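You operate a simulated robot arm through the tools that you are given. There is no shell and no other tool. Be economical: measure what you need, move in short steps, check, and stop when the job is done.

You are at the controls of a simulated robot arm. One attempt, no reset.

TASK
Box the bundle of the grey box's year and put the box in the cupboard.
Fine: the cupboard door ends shut. Set down upright: archive box.
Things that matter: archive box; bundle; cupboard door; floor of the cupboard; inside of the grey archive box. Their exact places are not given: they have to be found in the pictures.

Only the result counts: the job must be done as asked and must still hold three seconds after the hand-in. Knocking over, shifting, dropping, spilling or breaking anything else fails it.

THE ROBOT
A 7-joint arm with a two-finger parallel gripper on a trunk, on a base that drives. Base frame: it is fixed to the floor where the robot stands at the start and does not move with it; the origin is under the middle of the robot, x ahead of it, y to its left, z up. Readings come in mm, degrees, newtons and seconds.
With the tool pointing down near the work surface it reaches from about 280 to 760 mm from the robot's upright axis, wherever it stands. Its first joint turns from -166.0 to 166.0 degrees. Places, roughly: cupboard door [600, -900, 1200]; floor of the cupboard [800, -900, 400]; inside of the grey archive box [500, -500, 300]. Payload 3.91 kg.
Tool frame: the origin (TCP) lies between the finger pads and is the grasp point; the fingertips stand 30 mm ahead of it; z points along the fingers, y is the line along which they close. The gripper opens to 110 mm. The fingers are 20 mm wide and 10 mm thick; the gripper's body (48 by 112 mm) begins 55 mm behind the TCP.
Orientation is that of the tool frame in the base frame, as a unit quaternion [x, y, z, w]. With the fingers straight down and closing along the base's y, the tool's x points along the base's -x, its y along +y and its z along -z.

THE INTERFACE
- The arm moves only by the tool servo_tool. Its argument "series" is a list of rows, each a list of 7 numbers: the finger opening in m, from 0 to 0.11, then the shift along the tool's x, y, z in units of 250 mm (1.0 is 250 mm), then the turn, a rotation vector about the tool's x, y, z in units of 180 degrees (1.0 is 180 degrees). In form: [[hand, x, y, z, ax, ay, az], ...]. A call has 1 to 10 rows; each row is the pose to reach, as a shift and turn from the pose commanded when the call began, along the tool's axes at that moment. A call with a number of a shift or a turn outside -1 to 1 is refused whole. A row lasts 0.2 s, in which the tool goes at most 50 mm and 8.6 degrees; a call with a longer step from one row to the next is refused whole, and so is a gripper value outside its range. Where a pose cannot be reached the arm comes as near as it can. A force on the tool above 90 N (or 10 N above the force at the start of the call, whichever is more), or a blocked arm, ends the call early, and 0.2 s more pass. The fingers move at their own pace (about 153 mm/s each) and stop on an object; they squeeze with about 25 N. The grip force told is the motor's: it shows also when the fingers shut on nothing. Time passes only in rows, and 0.2 s behind the last, so rows that repeat a pose let the fingers close. It gives the time, the measured TCP pose, the force on the tool (base axes), the opening and the grip force at its end, in the units of the frame above (readings bear some noise), with the torque about the TCP (base axes, N m) and any sound that the robot's microphone picked up.
- Cameras (640 x 400 px; columns grow to the right, rows downward): "scene" is now at [-24.6, 78.2, 1284.7]; the picture's right is [-0.80, -0.60, 0.00], its down [-0.35, 0.46, -0.82] and it looks along [0.49, -0.65, -0.58] (base axes); focal length 252 px, centre (320, 200). "wrist" rides on the gripper at [77, 7, -114] in the tool frame; the picture's right is [-0.09, 1.00, 0.00], its down [-0.80, -0.07, -0.59] and it looks along [-0.59, -0.05, 0.80] (tool axes); focal length 270 px, centre (320, 200).
- snapshot(camera): a new picture of that camera. It takes no simulated time.
- lift_body(by): slides the trunk up (or, below 0, down) by that many mm; the arm and the scene camera ride with it, the base frame stays. It gives what a move gives, with no picture.
- steer(legs): drives the robot by 1 to 6 legs, each [ahead, turn to the left] in mm and degrees, along the robot's own axes; the way and the turn of a leg run together, so that a leg with both is an arc; at most 1500 mm and 180 degrees a leg. The arm and the cameras ride along, it lands a little off, and it stops where it bumps. It gives what a move gives.
- aim_head(pan, tilt): turns the head with the scene camera to pan (to the left, within 155 degrees either way) and tilt (down, from -29 to 69), counted from straight ahead of the robot. It gives what a move gives.
- pixel_to_xyz(camera, pixels): for up to 12 pixels [column, row] of the newest picture of that camera ("zoom" is the newest enlarged one), the place [x, y, z] in the base frame of the surface seen there, good to about 3 mm. It takes no simulated time.
- close_up(camera, box): a new picture of the part [left, top, right, bottom] of that camera's present view, enlarged. It takes no simulated time.
- finish_job(): hands the job in; it is judged then, once.

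Go step by step. Measure first, check grasps and placings, and put right what went wrong. The budget is 80 turns and 48 pictures, counting those below and the enlarged ones. Unless the task says otherwise, let go and move clear before handing in, and close with one line.

The tools are called as a command line: name --pt "numbers of a row" for each row, then --argument value for the rest, lists and objects as JSON in quotes. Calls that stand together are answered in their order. servo_tool: Moves the arm, as the interface text tells. Its arguments: {"type":"object","properties":{"series":{"type":"array"}},"required":["series"]} The other tools are called the same way: lift_body (by) slides the trunk up or down; steer (legs) drives the base; aim_head (pan, tilt) turns the head that bears the scene camera; snapshot (camera) takes a picture; pixel_to_xyz (camera, pixels) gives the place of the surface under pixels of a picture; close_up (camera, box) takes an enlarged picture of a part of a camera's view; finish_job () hands the job in.

At the start:

```text
time: 0.0
position: [300.5, -329.0, 1127.5]
tcp_rot: [0.0, 1.0, 0.0, 0.0]
force: [-0.6, 0.2, -0.9]
wrist_torque: [-0.03, -0.03, -0.01]
grip_width: 109.9
finger_force: 0.0
trunk travel left (down, up): [-250.0, 360.0]
robot x, y, heading: [3.5, -1.7, -0.1]
head pan, tilt: [-52.8, 35.2]
```

scene: 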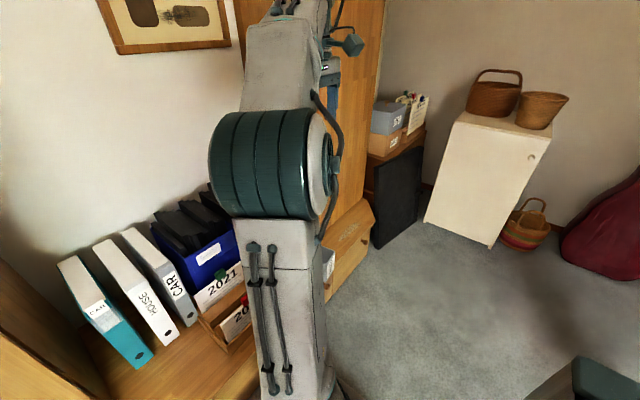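
wrist: 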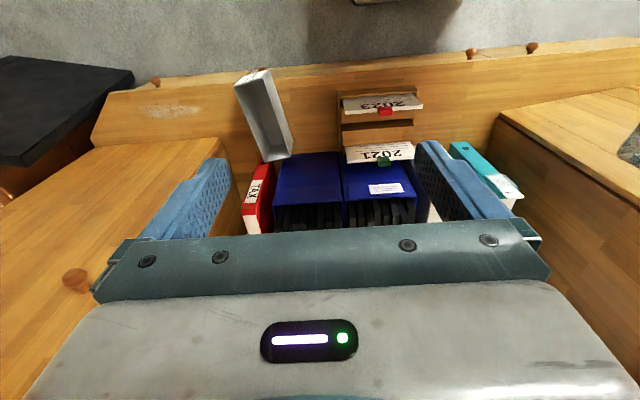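

The arm hides the middle of the scene view; the wrist view shows a grey open box near (262,110), and bundles marked 2021 and 2023 in a rack. I'll enlarge the wrist view and measure some places.

close_up --camera "wrist" --box '[200, 50, 480, 240]'

pixel_to_xyz --camera "wrist" --pixels '[[252, 78], [283, 156], [262, 115], [380, 155], [383, 105], [378, 130], [310, 170], [150, 110], [420, 80], [260, 190], [600, 100], [120, 180]]'

pixel_to_xyz --camera "scene" --pixels '[[217, 290], [236, 320], [150, 310], [345, 245], [395, 200], [500, 120], [480, 180], [532, 156], [490, 245], [425, 220], [545, 135], [460, 115]]'

```text
2.11 times, centred on (340, 145) of wrist
```

zoom: 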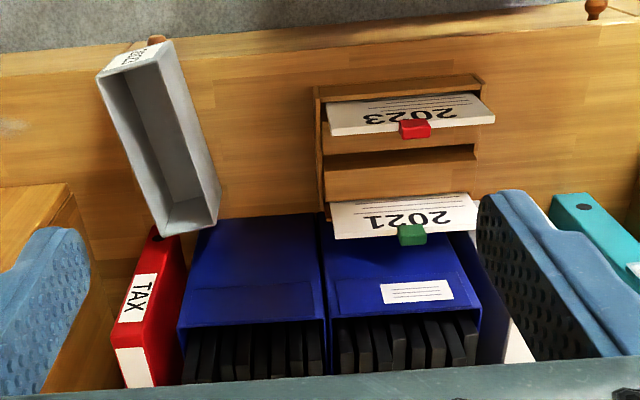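

```text
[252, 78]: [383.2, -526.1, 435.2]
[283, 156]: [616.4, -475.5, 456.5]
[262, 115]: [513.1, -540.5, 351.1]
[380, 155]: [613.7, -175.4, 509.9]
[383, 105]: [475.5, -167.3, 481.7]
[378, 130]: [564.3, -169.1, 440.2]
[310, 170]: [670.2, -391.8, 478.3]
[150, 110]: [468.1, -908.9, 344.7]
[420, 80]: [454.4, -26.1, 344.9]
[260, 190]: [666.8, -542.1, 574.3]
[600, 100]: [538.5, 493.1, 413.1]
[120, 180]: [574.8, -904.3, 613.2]
```

```text
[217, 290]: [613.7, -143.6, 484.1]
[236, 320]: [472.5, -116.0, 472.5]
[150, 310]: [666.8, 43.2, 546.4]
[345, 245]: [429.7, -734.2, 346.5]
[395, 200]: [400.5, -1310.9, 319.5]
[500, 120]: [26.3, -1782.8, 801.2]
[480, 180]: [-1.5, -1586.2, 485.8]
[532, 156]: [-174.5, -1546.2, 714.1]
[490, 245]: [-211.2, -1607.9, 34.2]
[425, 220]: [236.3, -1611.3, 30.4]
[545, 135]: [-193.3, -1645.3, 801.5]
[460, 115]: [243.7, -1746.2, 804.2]
```

The grey box lies open-up at about x 383–616, y −500 with its label on the near end; the cupboard is hidden behind the arm. I'll swing the arm left and look again.

servo_tool --pt "0.11 0 0.18 0 0 0 0" --pt "0.11 0 0.36 0 0 0 0" --pt "0.11 0 0.54 0 0 0 0" --pt "0.11 -0.05 0.72 0 0 0 0" --pt "0.11 -0.1 0.9 0 0 0 0" --pt "0.11 -0.15 1.0 0 0 0 0"

servo_tool --pt "0.11 0 0.18 0 0 0 0" --pt "0.11 0 0.36 0 0 0 0" --pt "0.11 0 0.54 0 0 0 0" --pt "0.11 0 0.72 0 0 0 0" --pt "0.11 0 0.9 0 0 0 0" --pt "0.11 0 1.0 0 0 0 0"

aim_head --pan -50 --tilt 28

snapshot --camera "scene"

```text
time: 1.4
position: [336.7, -80.0, 1128.9]
tcp_rot: [0.001, 1.0, 0.0, 0.0]
force: [-0.3, 0.5, 0.1]
wrist_torque: [0.0, -0.02, -0.03]
grip_width: 109.9
finger_force: 0.1
trunk travel left (down, up): [-250.0, 360.0]
robot x, y, heading: [0.1, 1.2, 0.2]
head pan, tilt: [-52.8, 35.2]
```

```text
time: 2.8
position: [338.7, 173.3, 1129.7]
tcp_rot: [0.001, 1.0, 0.0, 0.001]
force: [-0.6, 0.0, 0.3]
wrist_torque: [0.0, 0.0, -0.01]
grip_width: 109.8
finger_force: 0.0
trunk travel left (down, up): [-250.0, 360.0]
robot x, y, heading: [-0.9, 3.7, 0.1]
head pan, tilt: [-52.8, 35.2]
```

```text
time: 3.5
position: [339.6, 172.7, 1129.4]
tcp_rot: [0.0, 1.0, 0.0, 0.0]
force: [-0.1, -1.0, -0.1]
wrist_torque: [-0.02, 0.01, 0.0]
grip_width: 109.9
finger_force: 0.1
trunk travel left (down, up): [-250.0, 360.0]
robot x, y, heading: [-3.1, -2.0, 0.0]
head pan, tilt: [-50.0, 28.0]
```

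```text
44 pictures are left
```

scene: 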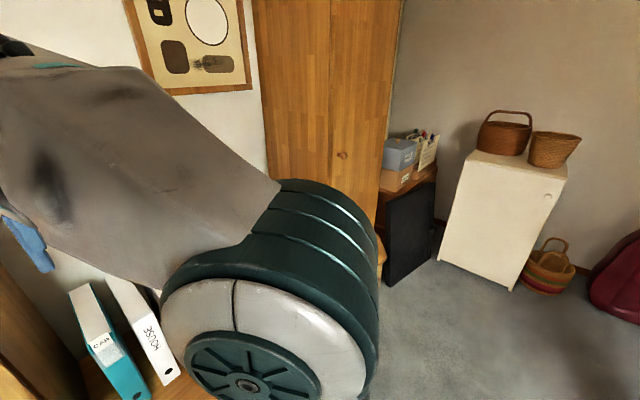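

The elbow hides the cupboard's lower part; I'll stretch the arm out ahead and to the left so the elbow straightens, then look again.

servo_tool --pt "0.11 -0.18 0.1 0 0 0 0" --pt "0.11 -0.36 0.2 0 0 0 0" --pt "0.11 -0.5 0.3 0 0 0 0" --pt "0.11 -0.5 0.45 0 0 0 0" --pt "0.11 -0.5 0.6 0 0 0 0" --pt "0.11 -0.5 0.8 0 0 0 0" --pt "0.11 -0.4 0.95 0 0 0 0" --pt "0.11 -0.4 1.0 0 0 0 0"

snapshot --camera "scene"

```text
refused: row 1 steps farther than a row can; nothing moved
```

```text
43 pictures are left
```

scene: 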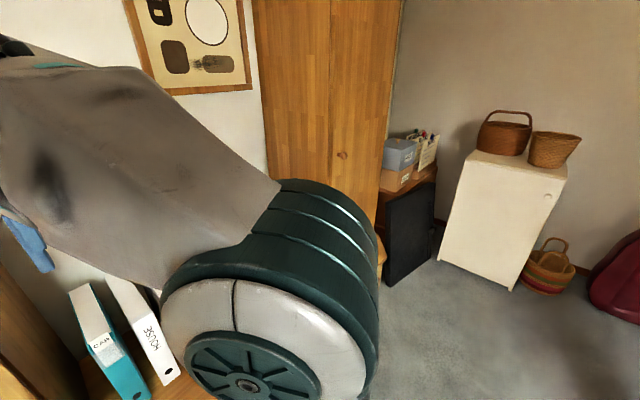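

servo_tool --pt "0.11 -0.05 0.18 0 0 0 0" --pt "0.11 -0.1 0.36 0 0 0 0" --pt "0.11 -0.1 0.54 0 0 0 0" --pt "0.11 -0.1 0.72 0 0 0 0" --pt "0.11 -0.1 0.9 0 0 0 0" --pt "0.11 0.05 1.0 0 0 0 0" --pt "0.11 0.2 1.0 0 0 0 0" --pt "0.11 0.4 1.0 0 0 0 0"

snapshot --camera "scene"

```text
time: 5.3
position: [236.2, 421.8, 1126.9]
tcp_rot: [-0.001, 1.0, -0.001, -0.001]
force: [0.0, -0.4, 0.8]
wrist_torque: [-0.04, 0.02, 0.0]
grip_width: 109.7
finger_force: 0.1
out of reach, approached as far as the arm can: row 5, 6
trunk travel left (down, up): [-250.0, 360.0]
robot x, y, heading: [-0.2, 2.2, -0.1]
head pan, tilt: [-50.0, 28.0]
```

```text
42 pictures are left
```

scene: 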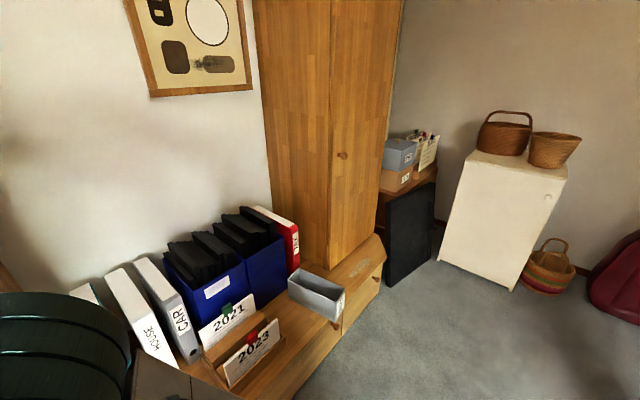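

Clear view now: tall wooden cupboard with knob at (343,155), the grey box at (317,293), bundles 2021 and 2023 in a rack. I'll enlarge the box area and measure.

close_up --camera "scene" --box '[190, 190, 390, 390]'

pixel_to_xyz --camera "scene" --pixels '[[343, 155], [275, 200], [330, 262], [325, 200], [373, 234], [382, 180], [255, 10], [398, 20], [290, 100], [370, 100], [329, 30], [345, 10]]'

pixel_to_xyz --camera "scene" --pixels '[[288, 283], [302, 268], [343, 289], [336, 320], [340, 302], [312, 300], [228, 318], [252, 345], [225, 380], [300, 330], [360, 262], [365, 290]]'

```text
2.00 times, centred on (290, 290) of scene
```

zoom: 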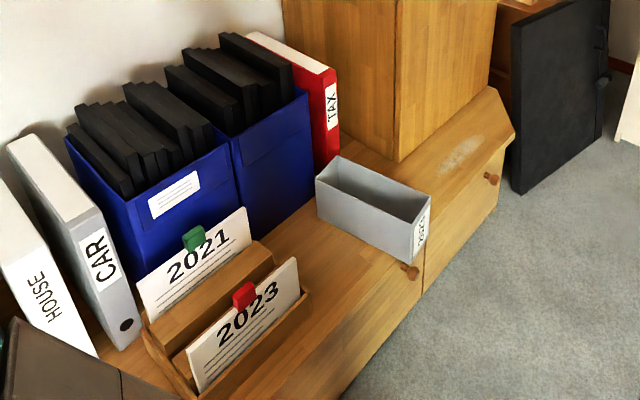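

```text
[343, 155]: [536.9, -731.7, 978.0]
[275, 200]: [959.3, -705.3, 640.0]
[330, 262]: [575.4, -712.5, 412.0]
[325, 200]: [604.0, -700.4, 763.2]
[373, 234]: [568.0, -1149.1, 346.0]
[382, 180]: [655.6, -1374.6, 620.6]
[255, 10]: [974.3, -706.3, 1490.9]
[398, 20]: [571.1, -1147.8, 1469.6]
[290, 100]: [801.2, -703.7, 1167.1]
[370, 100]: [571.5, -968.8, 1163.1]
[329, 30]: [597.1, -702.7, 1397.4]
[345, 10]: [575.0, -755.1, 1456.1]
```

```text
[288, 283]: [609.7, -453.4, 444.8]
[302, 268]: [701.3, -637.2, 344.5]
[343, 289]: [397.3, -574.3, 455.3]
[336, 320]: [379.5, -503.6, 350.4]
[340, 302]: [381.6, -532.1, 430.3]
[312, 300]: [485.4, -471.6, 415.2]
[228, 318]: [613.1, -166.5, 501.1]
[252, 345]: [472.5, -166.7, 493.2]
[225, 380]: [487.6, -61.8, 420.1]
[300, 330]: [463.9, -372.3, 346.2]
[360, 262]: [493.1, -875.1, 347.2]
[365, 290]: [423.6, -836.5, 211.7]
```

The cupboard's front is at x≈572, y −703 to −1149, knob at (537,−732,978), hinge on the right. I'll read the grey box's label.

close_up --camera "scene" --box '[325, 275, 361, 325]'

close_up --camera "scene" --box '[270, 120, 410, 270]'

```text
8.00 times, centred on (343, 300) of scene
```

zoom: 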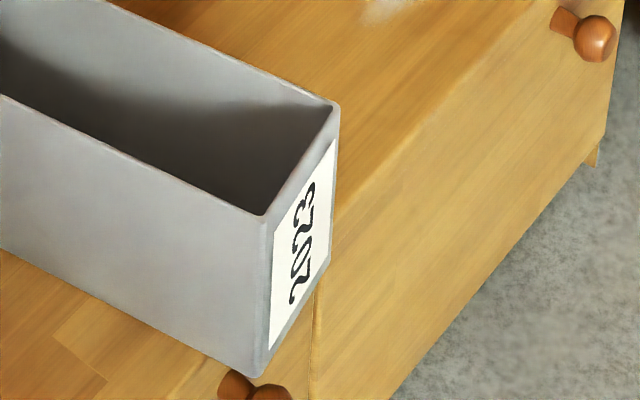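

```text
2.67 times, centred on (340, 195) of scene
```

zoom: 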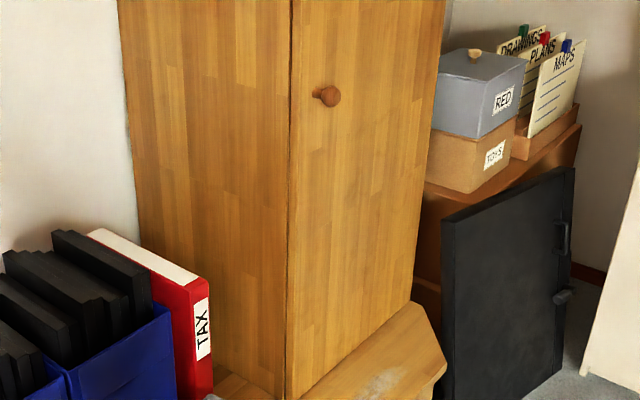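

The grey box says 2023, so the red-clipped 2023 bundle goes in. Enlarging the rack and measuring bundle and box.

close_up --camera "scene" --box '[190, 280, 310, 400]'

pixel_to_xyz --camera "zoom" --pixels '[[190, 230], [180, 240], [320, 130], [345, 205], [200, 375], [240, 210], [275, 185], [280, 210], [265, 225], [300, 145], [210, 225], [270, 290]]'

```text
3.33 times, centred on (250, 340) of scene
```

zoom: 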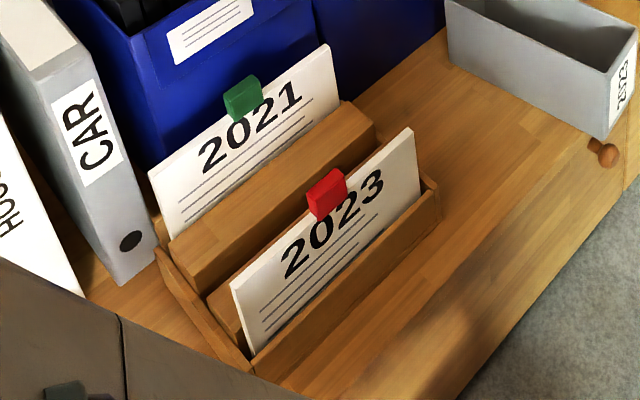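

```text
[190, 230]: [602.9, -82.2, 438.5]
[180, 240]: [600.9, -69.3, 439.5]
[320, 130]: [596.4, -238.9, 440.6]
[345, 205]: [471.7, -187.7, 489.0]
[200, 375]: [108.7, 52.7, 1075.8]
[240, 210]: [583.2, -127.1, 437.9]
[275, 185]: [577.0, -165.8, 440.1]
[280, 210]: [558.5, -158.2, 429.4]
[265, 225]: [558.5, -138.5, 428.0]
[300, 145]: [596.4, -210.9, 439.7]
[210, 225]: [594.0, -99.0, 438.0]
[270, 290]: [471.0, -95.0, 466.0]
```

pixel_to_xyz --camera "zoom" --pixels '[[236, 286], [408, 135], [415, 195], [255, 345], [325, 195], [325, 178], [337, 172], [380, 150], [430, 190], [380, 250], [270, 360], [322, 212]]'

close_up --camera "scene" --box '[280, 255, 350, 325]'

pixel_to_xyz --camera "zoom" --pixels '[[185, 130], [240, 85], [450, 210], [410, 290], [280, 200], [310, 210], [345, 185], [400, 330], [300, 150], [255, 140], [350, 255], [425, 270]]'

```text
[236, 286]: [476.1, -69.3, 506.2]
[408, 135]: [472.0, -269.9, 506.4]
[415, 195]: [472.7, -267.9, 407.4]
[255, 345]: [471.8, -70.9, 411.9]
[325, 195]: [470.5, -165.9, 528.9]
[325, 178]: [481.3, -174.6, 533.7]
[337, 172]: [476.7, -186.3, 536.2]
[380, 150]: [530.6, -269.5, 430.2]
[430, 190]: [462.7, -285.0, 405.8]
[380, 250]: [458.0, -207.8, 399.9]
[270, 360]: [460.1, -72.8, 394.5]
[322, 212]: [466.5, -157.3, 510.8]
```

```text
5.71 times, centred on (315, 290) of scene
```

zoom: 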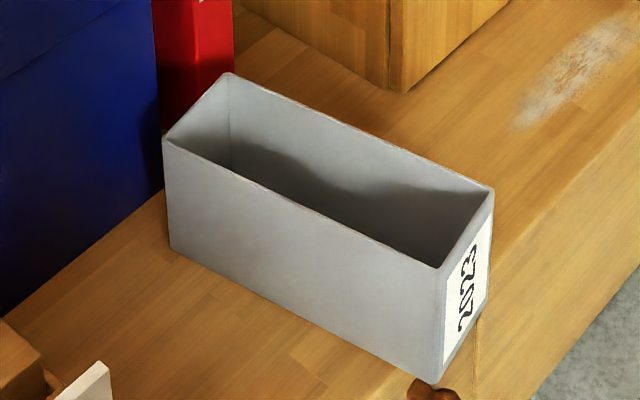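

```text
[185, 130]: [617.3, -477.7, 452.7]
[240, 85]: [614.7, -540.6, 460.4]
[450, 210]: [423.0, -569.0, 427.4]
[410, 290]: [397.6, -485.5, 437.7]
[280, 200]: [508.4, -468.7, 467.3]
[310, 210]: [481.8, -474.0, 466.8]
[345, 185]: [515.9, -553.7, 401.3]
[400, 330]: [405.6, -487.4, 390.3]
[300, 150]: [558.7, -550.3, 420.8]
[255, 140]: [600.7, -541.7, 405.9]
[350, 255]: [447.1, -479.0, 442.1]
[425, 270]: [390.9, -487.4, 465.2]
```

Bundle 2023: front at x≈472, y −70 to −270, top z≈507, clip at y≈−170. Box rim z≈467, turned about 9°. I'll bring the hand over the bundle with the fingers closing along x.

servo_tool --pt "0.11 -0.07 -0.14 0 0 0 0" --pt "0.11 -0.14 -0.28 0 0 0 0" --pt "0.11 -0.21 -0.42 0 0 0 0" --pt "0.11 -0.28 -0.56 0 0 0 0" --pt "0.11 -0.35 -0.7 0 0 0 0" --pt "0.11 -0.42 -0.85 0 0 0 0" --pt "0.11 -0.5 -1.0 0 0 0 0"

servo_tool --pt "0.11 -0.046 -0.1 0.1 0 0 0.047" --pt "0.11 -0.092 -0.2 0.2 0 0 0.094" --pt "0.11 -0.138 -0.3 0.3 0 0 0.141" --pt "0.11 -0.184 -0.4 0.4 0 0 0.188" --pt "0.11 -0.23 -0.5 0.5 0 0 0.235" --pt "0.11 -0.276 -0.6 0.6 0 0 0.282" --pt "0.11 -0.322 -0.7 0.7 0 0 0.329" --pt "0.11 -0.368 -0.8 0.8 0 0 0.376" --pt "0.11 -0.414 -0.9 0.9 0 0 0.423" --pt "0.11 -0.46 -1.0 1.0 0 0 0.47"

snapshot --camera "wrist"

```text
time: 6.9
position: [361.6, 167.2, 1127.3]
tcp_rot: [0.0, 1.0, 0.0, 0.001]
force: [-1.5, 0.7, 0.4]
wrist_torque: [0.01, -0.02, 0.02]
grip_width: 109.9
finger_force: 0.1
trunk travel left (down, up): [-250.0, 360.0]
robot x, y, heading: [2.7, 0.3, -0.0]
head pan, tilt: [-50.0, 28.0]
```

```text
time: 9.1
position: [478.2, -80.2, 877.5]
tcp_rot: [0.674, 0.739, 0.0, 0.0]
force: [-0.1, 1.1, 0.0]
wrist_torque: [-0.01, -0.02, 0.0]
grip_width: 109.9
finger_force: 0.0
trunk travel left (down, up): [-250.0, 360.0]
robot x, y, heading: [0.5, -1.3, 0.2]
head pan, tilt: [-50.0, 28.0]
```

```text
36 pictures are left
```

wrist: 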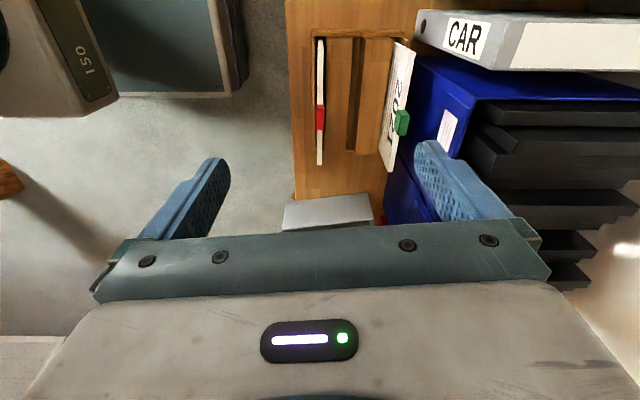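

Now measuring the bundle top and clip thickness from above.

close_up --camera "wrist" --box '[280, 20, 440, 180]'

pixel_to_xyz --camera "wrist" --pixels '[[320, 45], [320, 115], [317, 90], [323, 90], [321, 160], [318, 160], [340, 150], [309, 160], [319, 40], [345, 120], [402, 120], [390, 165]]'

```text
2.50 times, centred on (360, 100) of wrist
```

zoom: 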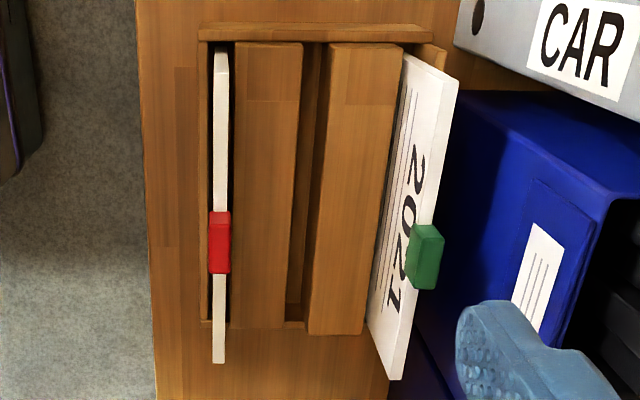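

```text
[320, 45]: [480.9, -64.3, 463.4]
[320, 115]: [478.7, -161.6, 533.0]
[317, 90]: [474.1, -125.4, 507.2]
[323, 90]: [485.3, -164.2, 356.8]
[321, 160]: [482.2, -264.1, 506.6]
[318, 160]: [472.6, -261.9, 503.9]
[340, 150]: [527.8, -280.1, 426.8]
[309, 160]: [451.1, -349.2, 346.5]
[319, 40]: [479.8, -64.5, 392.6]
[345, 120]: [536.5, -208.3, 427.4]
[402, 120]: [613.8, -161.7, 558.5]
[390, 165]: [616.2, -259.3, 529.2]
```

Bundle is 12 mm thick (x 471–483), about 150 tall, with a clip at y≈−168. Before loading I want to see the cupboard's inside, so I'll turn the tool level (fingers closing vertically) for the knob and then drive over.

servo_tool --pt "0.11 0 0 -0.05 -0.047 0 0" --pt "0.11 0 0 -0.1 -0.094 0 0" --pt "0.11 0 0 -0.15 -0.141 0 0" --pt "0.11 0 0 -0.2 -0.188 0 0" --pt "0.11 0 0 -0.25 -0.235 0 0" --pt "0.11 0 0 -0.3 -0.282 0 0" --pt "0.11 0 0 -0.35 -0.329 0 0" --pt "0.11 0 0 -0.4 -0.376 0 0" --pt "0.11 0 0 -0.4 -0.423 0 0" --pt "0.11 0 0 -0.4 -0.47 0 0"

aim_head --pan -60 --tilt 60

snapshot --camera "scene"

```text
time: 11.3
position: [478.7, -78.3, 978.8]
tcp_rot: [0.497, 0.547, 0.498, 0.453]
force: [0.9, 0.4, 0.6]
wrist_torque: [-0.03, 0.0, -0.04]
grip_width: 110.2
finger_force: 0.1
trunk travel left (down, up): [-250.0, 360.0]
robot x, y, heading: [-3.4, 2.9, 0.1]
head pan, tilt: [-50.0, 28.0]
```

```text
time: 12.2
position: [478.4, -78.4, 978.6]
tcp_rot: [0.498, 0.547, 0.497, 0.453]
force: [-0.5, -0.4, 0.5]
wrist_torque: [0.0, -0.04, -0.05]
grip_width: 109.8
finger_force: 0.1
trunk travel left (down, up): [-250.0, 360.0]
robot x, y, heading: [-1.1, 0.1, -0.1]
head pan, tilt: [-60.0, 60.0]
```

```text
34 pictures are left
```

scene: 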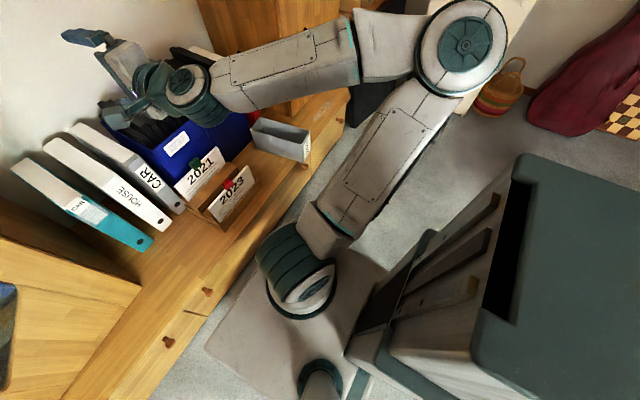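

pixel_to_xyz --camera "scene" --pixels '[[207, 345], [255, 270], [380, 265], [465, 40], [480, 90], [190, 315], [310, 170], [320, 225], [240, 300], [300, 375], [400, 330], [120, 275]]'

```text
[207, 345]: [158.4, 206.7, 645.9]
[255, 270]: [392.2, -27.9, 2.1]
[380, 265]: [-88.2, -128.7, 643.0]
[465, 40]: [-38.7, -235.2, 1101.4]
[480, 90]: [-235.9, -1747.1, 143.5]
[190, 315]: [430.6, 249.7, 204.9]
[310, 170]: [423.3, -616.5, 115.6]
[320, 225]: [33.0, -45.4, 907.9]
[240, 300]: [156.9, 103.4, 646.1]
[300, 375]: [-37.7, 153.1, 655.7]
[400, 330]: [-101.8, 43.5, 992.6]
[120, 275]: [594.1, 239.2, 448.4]
```

The robot's deck front is at about x 160. I'll pull the hand in, then back off 150, turn, drive 600 to the right and turn back to face the cupboard.

servo_tool --pt "0.11 0 0 -0.15 0 0 0" --pt "0.11 0 0 -0.3 0 0 0"

steer --legs '[[-150, 0], [0, -90], [600, 0], [0, 90]]'

aim_head --pan -15 --tilt 30

snapshot --camera "scene"

snapshot --camera "wrist"

```text
time: 12.8
position: [413.2, -92.4, 996.8]
tcp_rot: [0.498, 0.547, 0.498, 0.453]
force: [0.6, -0.3, -0.7]
wrist_torque: [0.03, 0.01, 0.03]
grip_width: 109.9
finger_force: 0.0
out of reach, approached as far as the arm can: row 2
trunk travel left (down, up): [-250.0, 360.0]
robot x, y, heading: [0.4, -2.9, 0.1]
head pan, tilt: [-60.0, 60.0]
```

```text
time: 24.8
position: [277.9, -701.0, 998.4]
tcp_rot: [0.496, 0.55, 0.498, 0.451]
force: [-0.3, 1.0, 0.0]
wrist_torque: [0.0, 0.0, 0.0]
grip_width: 110.0
finger_force: 0.1
trunk travel left (down, up): [-250.0, 360.0]
robot x, y, heading: [-134.2, -608.1, 0.3]
head pan, tilt: [-60.0, 60.0]
```

```text
time: 25.9
position: [278.1, -701.0, 997.6]
tcp_rot: [0.497, 0.549, 0.498, 0.451]
force: [0.2, 0.0, 0.5]
wrist_torque: [-0.01, 0.0, -0.03]
grip_width: 110.1
finger_force: 0.2
trunk travel left (down, up): [-250.0, 360.0]
robot x, y, heading: [-133.9, -610.8, 0.2]
head pan, tilt: [-15.0, 30.0]
```

```text
33 pictures are left
```

scene: 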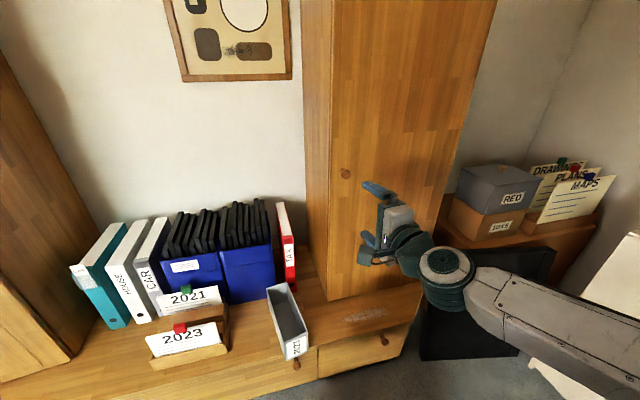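

```text
32 pictures are left
```

wrist: 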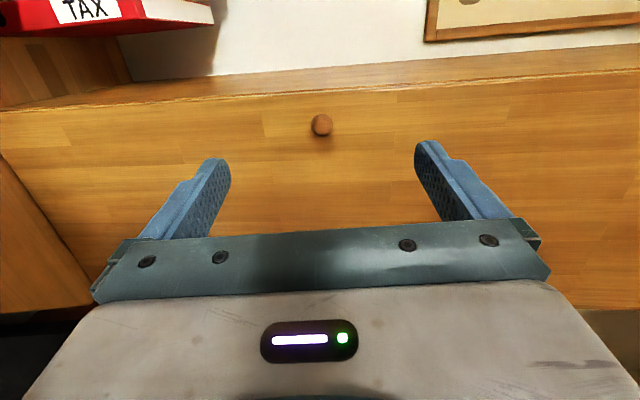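

pixel_to_xyz --camera "wrist" --pixels '[[321, 125], [312, 125], [330, 125], [321, 116], [321, 133], [318, 139], [340, 140], [300, 100], [300, 200]]'

pixel_to_xyz --camera "scene" --pixels '[[345, 173], [326, 299], [415, 285], [437, 215], [470, 100], [432, 295], [420, 360], [550, 250], [300, 360], [384, 340], [335, 100]]'

```text
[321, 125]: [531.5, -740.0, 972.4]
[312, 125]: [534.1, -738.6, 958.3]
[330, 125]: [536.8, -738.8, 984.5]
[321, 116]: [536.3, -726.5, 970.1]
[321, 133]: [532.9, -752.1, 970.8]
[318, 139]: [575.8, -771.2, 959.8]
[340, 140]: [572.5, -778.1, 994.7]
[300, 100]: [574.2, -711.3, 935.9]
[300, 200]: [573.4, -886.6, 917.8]
```

```text
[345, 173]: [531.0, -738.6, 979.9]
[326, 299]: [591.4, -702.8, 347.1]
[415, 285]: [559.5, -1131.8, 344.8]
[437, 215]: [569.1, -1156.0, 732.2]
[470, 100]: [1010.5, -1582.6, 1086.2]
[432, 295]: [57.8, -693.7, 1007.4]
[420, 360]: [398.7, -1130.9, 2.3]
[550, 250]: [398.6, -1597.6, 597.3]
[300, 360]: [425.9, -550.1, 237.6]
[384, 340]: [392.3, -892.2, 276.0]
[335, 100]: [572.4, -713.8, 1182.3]
```

Knob centre is about (545,−740,972), front at x 531. I'll level and square the tool and stage 60 mm short of it.

servo_tool --pt "0.08 -0.046 -0.006 0.15 -0.006 -0.0063 0" --pt "0.08 -0.092 -0.012 0.3 -0.012 -0.0126 0" --pt "0.08 -0.139 -0.019 0.45 -0.018 -0.019 0" --pt "0.08 -0.185 -0.025 0.6 -0.024 -0.025 0" --pt "0.08 -0.231 -0.031 0.755 -0.0305 -0.0314 0" --pt "0.08 -0.231 -0.031 0.755 -0.0305 -0.0314 0"

snapshot --camera "wrist"

```text
time: 27.3
position: [470.1, -740.7, 973.5]
tcp_rot: [0.498, 0.502, 0.499, 0.501]
force: [0.7, 0.0, 0.6]
wrist_torque: [-0.04, 0.05, 0.01]
grip_width: 80.0
finger_force: 0.0
trunk travel left (down, up): [-250.0, 360.0]
robot x, y, heading: [-135.5, -611.1, 0.2]
head pan, tilt: [-15.0, 30.0]
```

```text
31 pictures are left
```

wrist: 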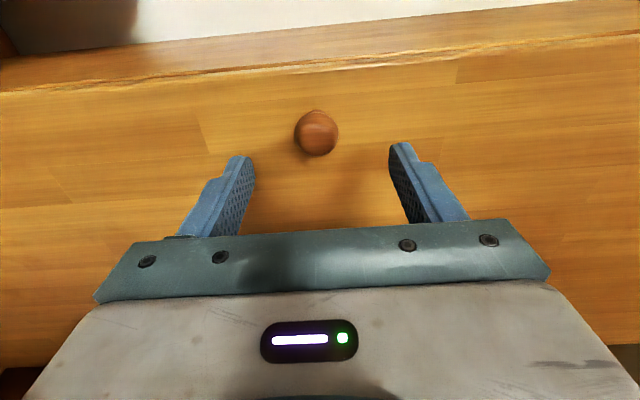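

Knob sits centred between the fingers. Advance 67 mm and close.

servo_tool --pt "0.08 0 0 0.134 0 0 0" --pt "0.08 0 0 0.268 0 0 0" --pt "0.08 0 0 0.268 0 0 0" --pt "0.0 0 0 0.268 0 0 0" --pt "0.0 0 0 0.268 0 0 0" --pt "0.0 0 0 0.268 0 0 0"

```text
time: 28.7
position: [537.2, -740.0, 970.8]
tcp_rot: [0.501, 0.503, 0.498, 0.499]
force: [-7.4, 1.3, -21.9]
wrist_torque: [-0.1, -0.02, -0.37]
grip_width: 33.6
finger_force: 44.9
trunk travel left (down, up): [-250.0, 360.0]
robot x, y, heading: [-135.4, -609.2, 0.2]
head pan, tilt: [-15.0, 30.0]
```

Gripping the knob (33.6 mm). Pull along the arc about the hinge at (572,−1150), 30 degrees, turning the tool with the door.

servo_tool --pt "0.0 -0.018 0 -0.142 0 0.0278 0" --pt "0.0 -0.049 0 -0.283 0 0.0556 0" --pt "0.0 -0.092 0 -0.42 0 0.0833 0" --pt "0.0 -0.147 0 -0.552 0 0.111 0" --pt "0.0 -0.213 0 -0.68 0 0.139 0" --pt "0.0 -0.29 0 -0.8 0 0.1667 0"

snapshot --camera "scene"

```text
time: 30.1
position: [336.7, -810.4, 970.9]
tcp_rot: [0.352, 0.617, 0.61, 0.351]
force: [-14.8, 17.8, -44.3]
wrist_torque: [0.21, 0.2, -0.96]
grip_width: 33.9
finger_force: 45.6
trunk travel left (down, up): [-250.0, 360.0]
robot x, y, heading: [-136.1, -611.2, 0.1]
head pan, tilt: [-15.0, 30.0]
```

```text
30 pictures are left
```

scene: 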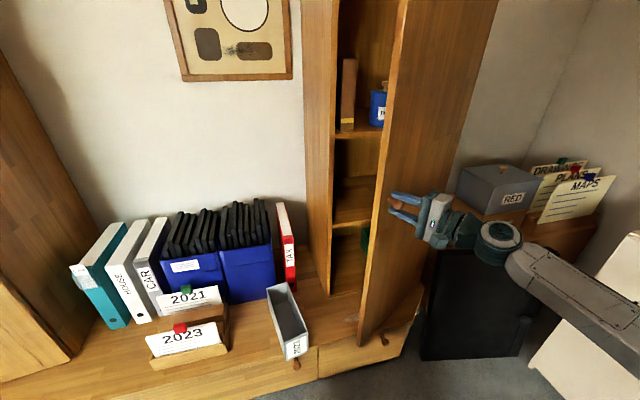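

The door is about 30° open and I see shelves inside. The same arc in the tool frame takes it to 60°.

servo_tool --pt "0.0 -0.018 -0.008 -0.142 0 0.0278 0" --pt "0.0 -0.049 -0.012 -0.283 0 0.0556 0" --pt "0.0 -0.092 -0.012 -0.42 0 0.0833 0" --pt "0.0 -0.147 -0.012 -0.552 0 0.111 0" --pt "0.0 -0.213 -0.012 -0.68 0 0.139 0" --pt "0.0 -0.29 -0.012 -0.8 0 0.1667 0"

snapshot --camera "scene"

```text
time: 31.5
position: [198.1, -974.5, 970.6]
tcp_rot: [0.181, 0.685, 0.682, 0.183]
force: [-30.3, 13.9, -21.9]
wrist_torque: [0.1, 0.05, -0.49]
grip_width: 34.2
finger_force: 45.5
trunk travel left (down, up): [-250.0, 360.0]
robot x, y, heading: [-131.9, -607.8, 0.1]
head pan, tilt: [-15.0, 30.0]
```

```text
29 pictures are left
```

scene: 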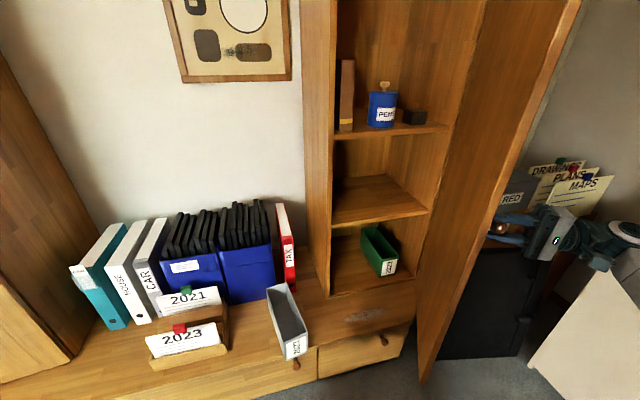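

Door about 60° open; a green box stands in the bottom compartment beside free floor. I'll measure the inside.

pixel_to_xyz --camera "scene" --pixels '[[350, 280], [355, 255], [370, 225], [345, 228], [425, 213], [340, 222], [365, 285], [408, 278], [383, 272], [362, 240], [397, 258], [375, 185]]'

close_up --camera "scene" --box '[320, 160, 450, 300]'

pixel_to_xyz --camera "zoom" --pixels '[[285, 340], [250, 290], [290, 185], [460, 165], [355, 205], [440, 320], [345, 320], [280, 380], [250, 230], [330, 240], [375, 225], [450, 350]]'

```text
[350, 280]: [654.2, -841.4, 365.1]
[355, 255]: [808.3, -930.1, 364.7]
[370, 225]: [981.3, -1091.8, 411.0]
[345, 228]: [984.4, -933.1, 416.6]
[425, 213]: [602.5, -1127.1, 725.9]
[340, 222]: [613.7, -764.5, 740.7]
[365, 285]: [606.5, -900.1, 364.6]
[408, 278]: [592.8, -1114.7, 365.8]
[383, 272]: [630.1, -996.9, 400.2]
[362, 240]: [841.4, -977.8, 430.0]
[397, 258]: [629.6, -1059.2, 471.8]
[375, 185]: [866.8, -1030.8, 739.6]
```

```text
2.86 times, centred on (385, 230) of scene
```

zoom: 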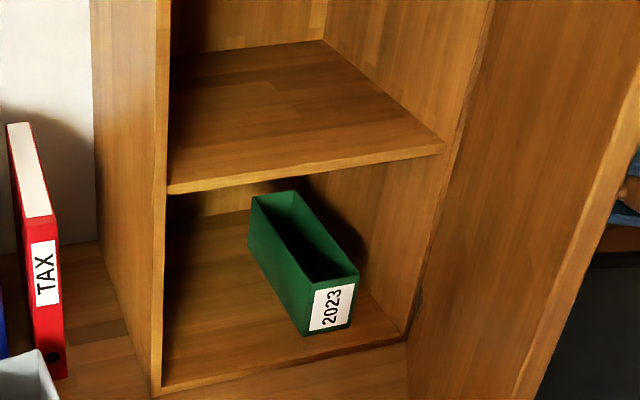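

```text
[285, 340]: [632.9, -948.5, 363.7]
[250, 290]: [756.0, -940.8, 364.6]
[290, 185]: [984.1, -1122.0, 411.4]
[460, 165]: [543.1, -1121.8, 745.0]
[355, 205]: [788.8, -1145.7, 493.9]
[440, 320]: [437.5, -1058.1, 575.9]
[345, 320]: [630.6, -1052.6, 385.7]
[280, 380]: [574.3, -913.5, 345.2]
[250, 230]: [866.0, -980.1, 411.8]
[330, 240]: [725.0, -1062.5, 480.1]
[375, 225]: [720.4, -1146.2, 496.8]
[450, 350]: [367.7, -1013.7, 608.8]
```

Key facts: cupboard floor z≈365, shelf underside ≈720, green box holds y<−980, so the grey box goes around y≈−850. I'll open the door a further 18°, let go and back off.

servo_tool --pt "0.0 -0.018 -0.004 -0.142 0 0.0278 0" --pt "0.0 -0.049 -0.006 -0.283 0 0.0556 0" --pt "0.0 -0.092 -0.006 -0.42 0 0.0833 0" --pt "0.0 -0.115 -0.006 -0.475 0 0.095 0" --pt "0.06 -0.115 -0.006 -0.475 0 0.095 0" --pt "0.08 -0.115 -0.006 -0.475 0 0.095 0"

```text
time: 32.2
position: [173.6, -1049.6, 970.0]
tcp_rot: [0.126, 0.702, 0.693, 0.105]
force: [-1.7, 0.9, -22.4]
wrist_torque: [-0.42, 0.14, -0.99]
grip_width: 33.7
finger_force: 44.9
out of reach, approached as far as the arm can: row 3
trunk travel left (down, up): [-250.0, 360.0]
robot x, y, heading: [-133.4, -605.2, -0.2]
head pan, tilt: [-15.0, 30.0]
stopped in row 3: the force on the tool passed its limit at 102 N (the readings are from after the stop); the commanded pose is now the measured one
```

The door stands near 70° and the arm reached its limit. I'll let go and back off.

servo_tool --pt "0.08 0 0 0 0 0 0" --pt "0.09 0 0 0 0 0 0" --pt "0.09 0 0 -0.15 0 0 0" --pt "0.09 0 0 -0.3 0 0 0"

snapshot --camera "scene"

```text
time: 33.2
position: [173.4, -1048.5, 973.3]
tcp_rot: [0.123, 0.701, 0.694, 0.108]
force: [-0.3, -0.3, 0.3]
wrist_torque: [0.03, 0.02, -0.03]
grip_width: 90.1
finger_force: 0.0
out of reach, approached as far as the arm can: row 3, 4
trunk travel left (down, up): [-250.0, 360.0]
robot x, y, heading: [-136.5, -610.0, 0.3]
head pan, tilt: [-15.0, 30.0]
```

```text
27 pictures are left
```

scene: 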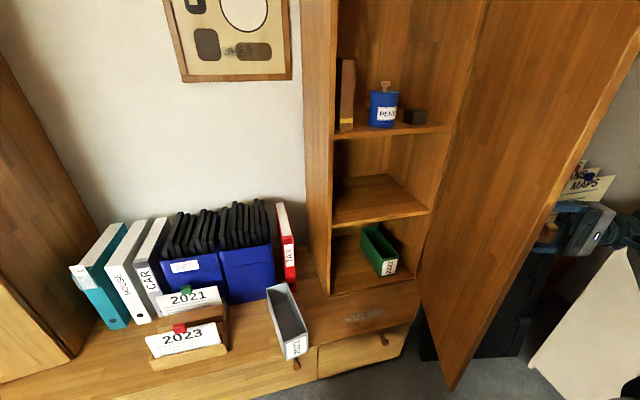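

Backing straight off is out of reach, but the fingers are open above and below the knob, so I'll slide off sideways past the door's tip, then back.

servo_tool --pt "0.09 0.1 0 -0.02 0 0 0" --pt "0.09 0.25 0 -0.08 0 0 0" --pt "0.09 0.4 0 -0.12 0 0 0" --pt "0.09 0.55 0 -0.12 0 0 0" --pt "0.09 0.65 0 -0.12 0 -0.03 0"

```text
time: 34.4
position: [10.0, -1023.5, 980.9]
tcp_rot: [0.155, 0.696, 0.687, 0.14]
force: [0.7, -0.8, 0.1]
wrist_torque: [-0.01, 0.03, 0.04]
grip_width: 89.8
finger_force: 0.0
out of reach, approached as far as the arm can: row 2, 3, 4
trunk travel left (down, up): [-250.0, 360.0]
robot x, y, heading: [-134.9, -611.6, 0.2]
head pan, tilt: [-15.0, 30.0]
```

Clear of the door now. I'll swing the hand round the tip to the inner side of the door, pointing ahead.

servo_tool --pt "0.0 0.082 0 0.183 0 -0.04 0" --pt "0.0 0.163 0 0.365 0 -0.085 0" --pt "0.0 0.103 0 0.524 0 -0.13 0" --pt "0.0 -0.01 0 0.662 0 -0.175 0" --pt "0.0 -0.14 0 0.764 0 -0.22 0" --pt "0.0 -0.27 0 0.866 0 -0.265 0" --pt "0.0 -0.416 0 0.93 0 -0.31 0" --pt "0.0 -0.416 0 0.93 0 -0.355 0"

```text
refused: row 1 steps farther than a row can; nothing moved
```

servo_tool --pt "0.0 0.07 0 0.16 0 -0.04 0" --pt "0.0 0.143 0 0.32 0 -0.085 0" --pt "0.0 0.103 0 0.504 0 -0.13 0" --pt "0.0 -0.01 0 0.642 0 -0.175 0" --pt "0.0 -0.14 0 0.764 0 -0.22 0" --pt "0.0 -0.27 0 0.866 0 -0.265 0" --pt "0.0 -0.416 0 0.93 0 -0.31 0" --pt "0.0 -0.416 0 0.93 0 -0.355 0"

```text
time: 35.5
position: [129.0, -859.8, 972.6]
tcp_rot: [0.287, 0.647, 0.651, 0.275]
force: [0.8, -0.8, 0.3]
wrist_torque: [-0.01, 0.02, -0.04]
grip_width: 0.0
finger_force: 25.3
trunk travel left (down, up): [-250.0, 360.0]
robot x, y, heading: [-134.1, -609.7, 0.5]
head pan, tilt: [-15.0, 30.0]
stopped in row 5: the arm was blocked; the commanded pose is now the measured one
```

The arm was blocked midway; I'll look.

aim_head --pan -45 --tilt 40

snapshot --camera "scene"

```text
time: 36.5
position: [131.3, -861.0, 971.3]
tcp_rot: [0.289, 0.648, 0.649, 0.274]
force: [0.1, -0.2, -0.1]
wrist_torque: [-0.02, -0.02, 0.0]
grip_width: 0.1
finger_force: 24.3
trunk travel left (down, up): [-250.0, 360.0]
robot x, y, heading: [-135.1, -611.3, 0.0]
head pan, tilt: [-45.0, 40.0]
```

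```text
26 pictures are left
```

scene: 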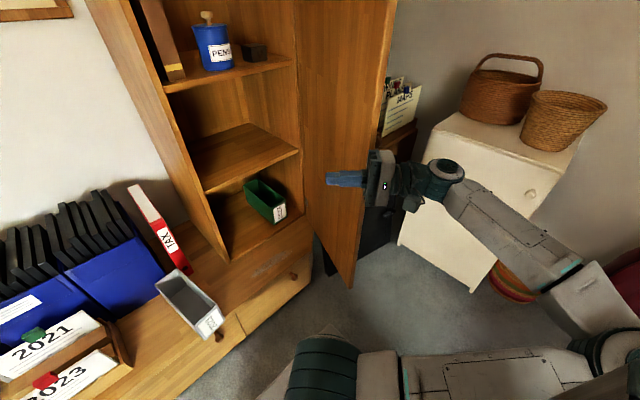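

pixel_to_xyz --camera "scene" --pixels '[[345, 280], [385, 100], [360, 240], [310, 100], [310, 220], [440, 175], [415, 190], [395, 160], [500, 215], [610, 290], [345, 180], [378, 195]]'

```text
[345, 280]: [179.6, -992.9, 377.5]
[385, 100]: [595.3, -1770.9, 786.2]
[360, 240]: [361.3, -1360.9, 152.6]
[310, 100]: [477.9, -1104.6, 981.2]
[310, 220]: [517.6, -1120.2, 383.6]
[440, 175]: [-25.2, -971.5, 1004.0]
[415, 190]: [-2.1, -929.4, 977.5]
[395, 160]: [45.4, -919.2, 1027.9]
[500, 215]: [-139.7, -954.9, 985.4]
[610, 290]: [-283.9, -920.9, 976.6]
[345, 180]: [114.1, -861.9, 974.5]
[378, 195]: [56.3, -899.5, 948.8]
```

No contact with the door is visible; it looks like an arm limit. I'll continue ahead in gentler steps while straightening.

servo_tool --pt "0.0 -0.087 0 0.073 0 -0.02 0" --pt "0.0 -0.173 0 0.147 0 -0.05 0" --pt "0.0 -0.26 0 0.22 0 -0.09 0" --pt "0.0 -0.347 0 0.293 0 -0.135 0" --pt "0.0 -0.433 0 0.367 0 -0.18 0" --pt "0.0 -0.52 0 0.44 0 -0.22 0" --pt "0.0 -0.52 0 0.44 0 -0.24 0"

```text
time: 38.1
position: [289.9, -871.2, 975.5]
tcp_rot: [0.503, 0.5, 0.495, 0.502]
force: [0.0, 0.1, 0.7]
wrist_torque: [0.04, -0.01, 0.03]
grip_width: 0.0
finger_force: 25.1
trunk travel left (down, up): [-250.0, 360.0]
robot x, y, heading: [-135.1, -610.7, 0.2]
head pan, tilt: [-45.0, 40.0]
```

Hand straight and inside. Push the door further open by moving 235 mm to the right.

servo_tool --pt "0.0 -0.15 0 0 0 0 0" --pt "0.0 -0.3 0 0 0 0 0" --pt "0.0 -0.42 0 0 0 0 0" --pt "0.0 -0.54 0 0 0 0 0" --pt "0.0 -0.64 0 0 0 0 0" --pt "0.0 -0.74 0 0 0 0 0" --pt "0.0 -0.84 0 0 0 0 0" --pt "0.0 -0.94 0 0 0 0 0"

snapshot --camera "scene"

```text
time: 39.9
position: [287.5, -1106.1, 974.9]
tcp_rot: [0.504, 0.5, 0.494, 0.502]
force: [0.8, 0.3, -0.1]
wrist_torque: [-0.01, 0.01, 0.0]
grip_width: 0.1
finger_force: 25.1
trunk travel left (down, up): [-250.0, 360.0]
robot x, y, heading: [-136.1, -606.6, 0.2]
head pan, tilt: [-45.0, 40.0]
```

```text
25 pictures are left
```

scene: 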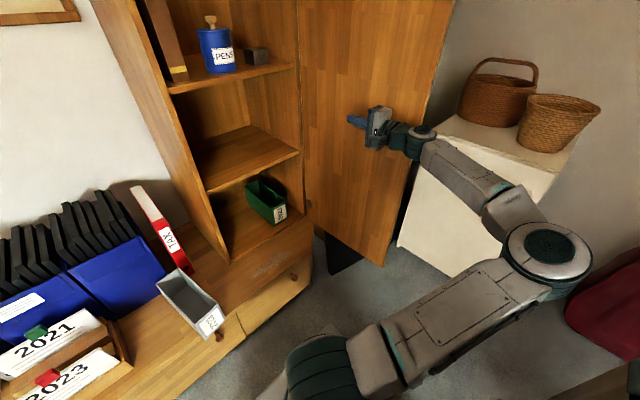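

The door is about 90° open. Now retract the arm and point the tool down again, then drive in front of the rack and box.

servo_tool --pt "0.0 0.18 0 0 0 0 0" --pt "0.0 0.36 0 0 0 0 0" --pt "0.0 0.54 0 0 0 0 0" --pt "0.0 0.72 0 0 0 0 0" --pt "0.0 0.9 0 0 0 0 0" --pt "0.0 1.0 0 0 0 0 0"

servo_tool --pt "0.06 0.06 0 0 0.047 0 0" --pt "0.06 0.12 0 0 0.094 0 0" --pt "0.06 0.18 0 0 0.141 0 0" --pt "0.06 0.24 0 0 0.188 0 0" --pt "0.06 0.3 0 0 0.235 0 0" --pt "0.06 0.36 0 0 0.282 0 0" --pt "0.06 0.42 0 0 0.329 0 0" --pt "0.06 0.48 0 0 0.376 0 0" --pt "0.06 0.54 0 0 0.423 0 0" --pt "0.06 0.6 0 0 0.47 0 0"

steer --legs '[[0, 66.5], [338, 0], [0, -66.5]]'

snapshot --camera "wrist"

```text
time: 41.3
position: [289.7, -855.7, 975.1]
tcp_rot: [0.503, 0.5, 0.495, 0.501]
force: [-0.5, 0.0, 0.0]
wrist_torque: [-0.02, 0.01, 0.01]
grip_width: 0.1
finger_force: 24.3
trunk travel left (down, up): [-250.0, 360.0]
robot x, y, heading: [-135.1, -611.7, 0.2]
head pan, tilt: [-45.0, 40.0]
```

```text
time: 42.2
position: [302.7, -694.4, 1018.5]
tcp_rot: [0.5, 0.665, 0.459, 0.31]
force: [-0.2, -0.6, -0.2]
wrist_torque: [0.03, 0.0, 0.04]
grip_width: 60.2
finger_force: 0.1
trunk travel left (down, up): [-250.0, 360.0]
robot x, y, heading: [-139.0, -608.9, 0.3]
head pan, tilt: [-45.0, 40.0]
stopped in row 4: the arm was blocked; the commanded pose is now the measured one
```

```text
time: 50.3
position: [437.3, -396.8, 1017.8]
tcp_rot: [0.509, 0.663, 0.45, 0.314]
force: [0.5, 0.2, -0.1]
wrist_torque: [-0.01, 0.01, -0.01]
grip_width: 59.9
finger_force: 0.0
trunk travel left (down, up): [-250.0, 360.0]
robot x, y, heading: [-5.2, -302.3, -1.3]
head pan, tilt: [-45.0, 40.0]
```

```text
24 pictures are left
```

wrist: 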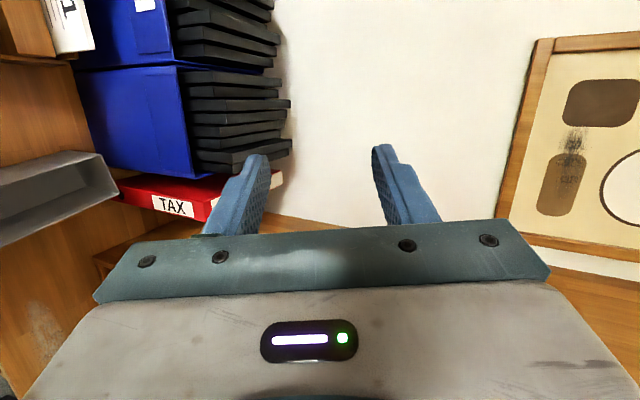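

The tool is skewed after the blocked turn. I'll compute the rotation to straight-down with closing along x and move over the bundle at z 800.

servo_tool --pt "0.06 0.088 -0.074 0.082 0.0405 -0.0072 0.0082" --pt "0.06 0.177 -0.148 0.164 0.0811 -0.0144 0.0164" --pt "0.06 0.265 -0.222 0.247 0.1216 -0.0217 0.0245" --pt "0.06 0.353 -0.296 0.329 0.1622 -0.0289 0.0327" --pt "0.06 0.442 -0.37 0.411 0.2027 -0.0361 0.0409" --pt "0.06 0.53 -0.444 0.493 0.2433 -0.0433 0.0491" --pt "0.06 0.618 -0.518 0.576 0.2838 -0.0506 0.0572" --pt "0.06 0.707 -0.592 0.658 0.3244 -0.0578 0.0654" --pt "0.06 0.795 -0.666 0.74 0.3649 -0.065 0.0736"

snapshot --camera "wrist"

```text
time: 52.3
position: [476.1, -167.6, 800.0]
tcp_rot: [0.707, 0.707, -0.002, 0.001]
force: [-0.3, -0.2, 0.2]
wrist_torque: [0.02, -0.03, -0.02]
grip_width: 60.0
finger_force: 0.1
trunk travel left (down, up): [-250.0, 360.0]
robot x, y, heading: [-5.2, -300.5, -1.3]
head pan, tilt: [-45.0, 40.0]
```

```text
23 pictures are left
```

wrist: 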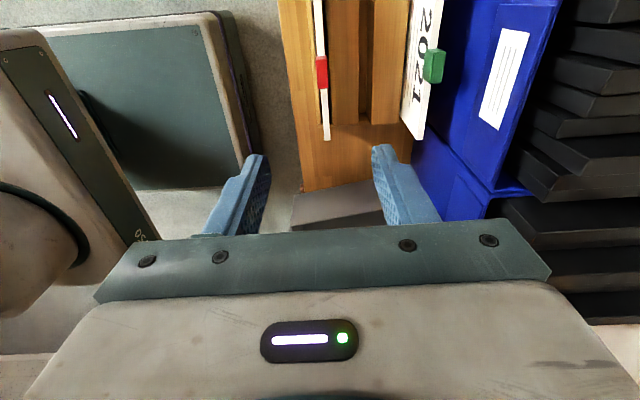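

pixel_to_xyz --camera "wrist" --pixels '[[321, 60], [318, 72], [325, 72], [321, 85], [323, 120], [327, 120], [321, 30], [325, 135], [405, 60], [437, 65]]'

```text
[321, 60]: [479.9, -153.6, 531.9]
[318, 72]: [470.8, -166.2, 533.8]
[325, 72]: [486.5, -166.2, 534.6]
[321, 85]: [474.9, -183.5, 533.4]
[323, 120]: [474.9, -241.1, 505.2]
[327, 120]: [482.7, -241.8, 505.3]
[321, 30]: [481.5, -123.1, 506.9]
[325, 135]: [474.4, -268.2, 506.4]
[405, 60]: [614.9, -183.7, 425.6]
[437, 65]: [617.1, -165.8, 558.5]
```

Clip centre (478,−168), top z 534. Descend and grip it.

servo_tool --pt "0.06 0 0.008 0.19 0 0 0" --pt "0.06 0 0.008 0.38 0 0 0" --pt "0.06 0 0.008 0.57 0 0 0" --pt "0.06 0 0.008 0.75 0 0 0" --pt "0.06 0 0.008 0.88 0 0 0" --pt "0.06 0 0.008 0.96 0 0 0"

servo_tool --pt "0.06 0 0 0.08 0 0 0" --pt "0.06 0 0 0.16 0 0 0" --pt "0.06 0 0 0.16 0 0 0" --pt "0.0 0 0 0.16 0 0 0" --pt "0.0 0 0 0.16 0 0 0" --pt "0.0 0 0 0.16 0 0 0"

```text
time: 53.7
position: [479.7, -169.2, 558.2]
tcp_rot: [0.708, 0.707, 0.0, 0.002]
force: [-0.1, 0.3, -0.2]
wrist_torque: [-0.01, 0.01, 0.01]
grip_width: 59.9
finger_force: 0.0
trunk travel left (down, up): [-250.0, 360.0]
robot x, y, heading: [0.8, -303.2, -1.3]
head pan, tilt: [-45.0, 40.0]
```

```text
time: 55.1
position: [480.7, -168.1, 517.5]
tcp_rot: [0.708, 0.706, 0.0, 0.001]
force: [-0.3, -1.1, 0.7]
wrist_torque: [0.06, 0.02, 0.06]
grip_width: 15.9
finger_force: 24.8
trunk travel left (down, up): [-250.0, 360.0]
robot x, y, heading: [-3.9, -304.6, -1.7]
head pan, tilt: [-45.0, 40.0]
```

Clip gripped at 15.9 mm. Lift 200 mm.

servo_tool --pt "0.0 0 0 -0.08 0 0 0" --pt "0.0 0 0 -0.2 0 0 0" --pt "0.0 0 0 -0.35 0 0 0" --pt "0.0 0 0 -0.5 0 0 0" --pt "0.0 0 0 -0.65 0 0 0" --pt "0.0 0 0 -0.8 0 0 0"

aim_head --pan -10 --tilt 45

snapshot --camera "scene"

```text
time: 56.5
position: [477.9, -169.6, 717.5]
tcp_rot: [0.708, 0.706, -0.001, 0.001]
force: [1.2, 0.7, -2.2]
wrist_torque: [0.03, 0.0, 0.0]
grip_width: 15.8
finger_force: 25.3
trunk travel left (down, up): [-250.0, 360.0]
robot x, y, heading: [-3.2, -299.7, -1.5]
head pan, tilt: [-45.0, 40.0]
```

```text
time: 57.5
position: [478.9, -170.0, 719.6]
tcp_rot: [0.708, 0.707, -0.001, 0.0]
force: [0.6, -0.3, -1.9]
wrist_torque: [0.03, 0.0, -0.02]
grip_width: 16.0
finger_force: 24.8
trunk travel left (down, up): [-250.0, 360.0]
robot x, y, heading: [-2.9, -301.3, -1.4]
head pan, tilt: [-10.0, 45.0]
```

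```text
22 pictures are left
```

scene: 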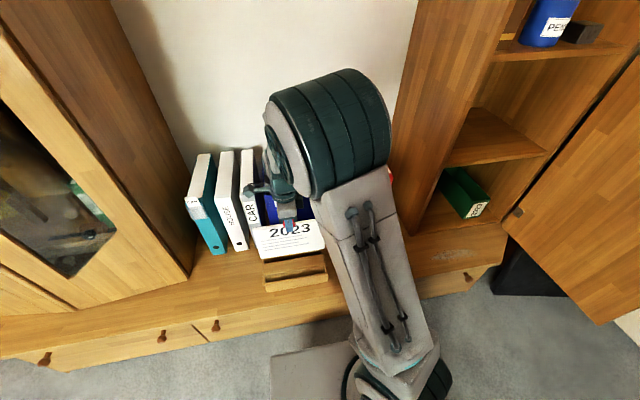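

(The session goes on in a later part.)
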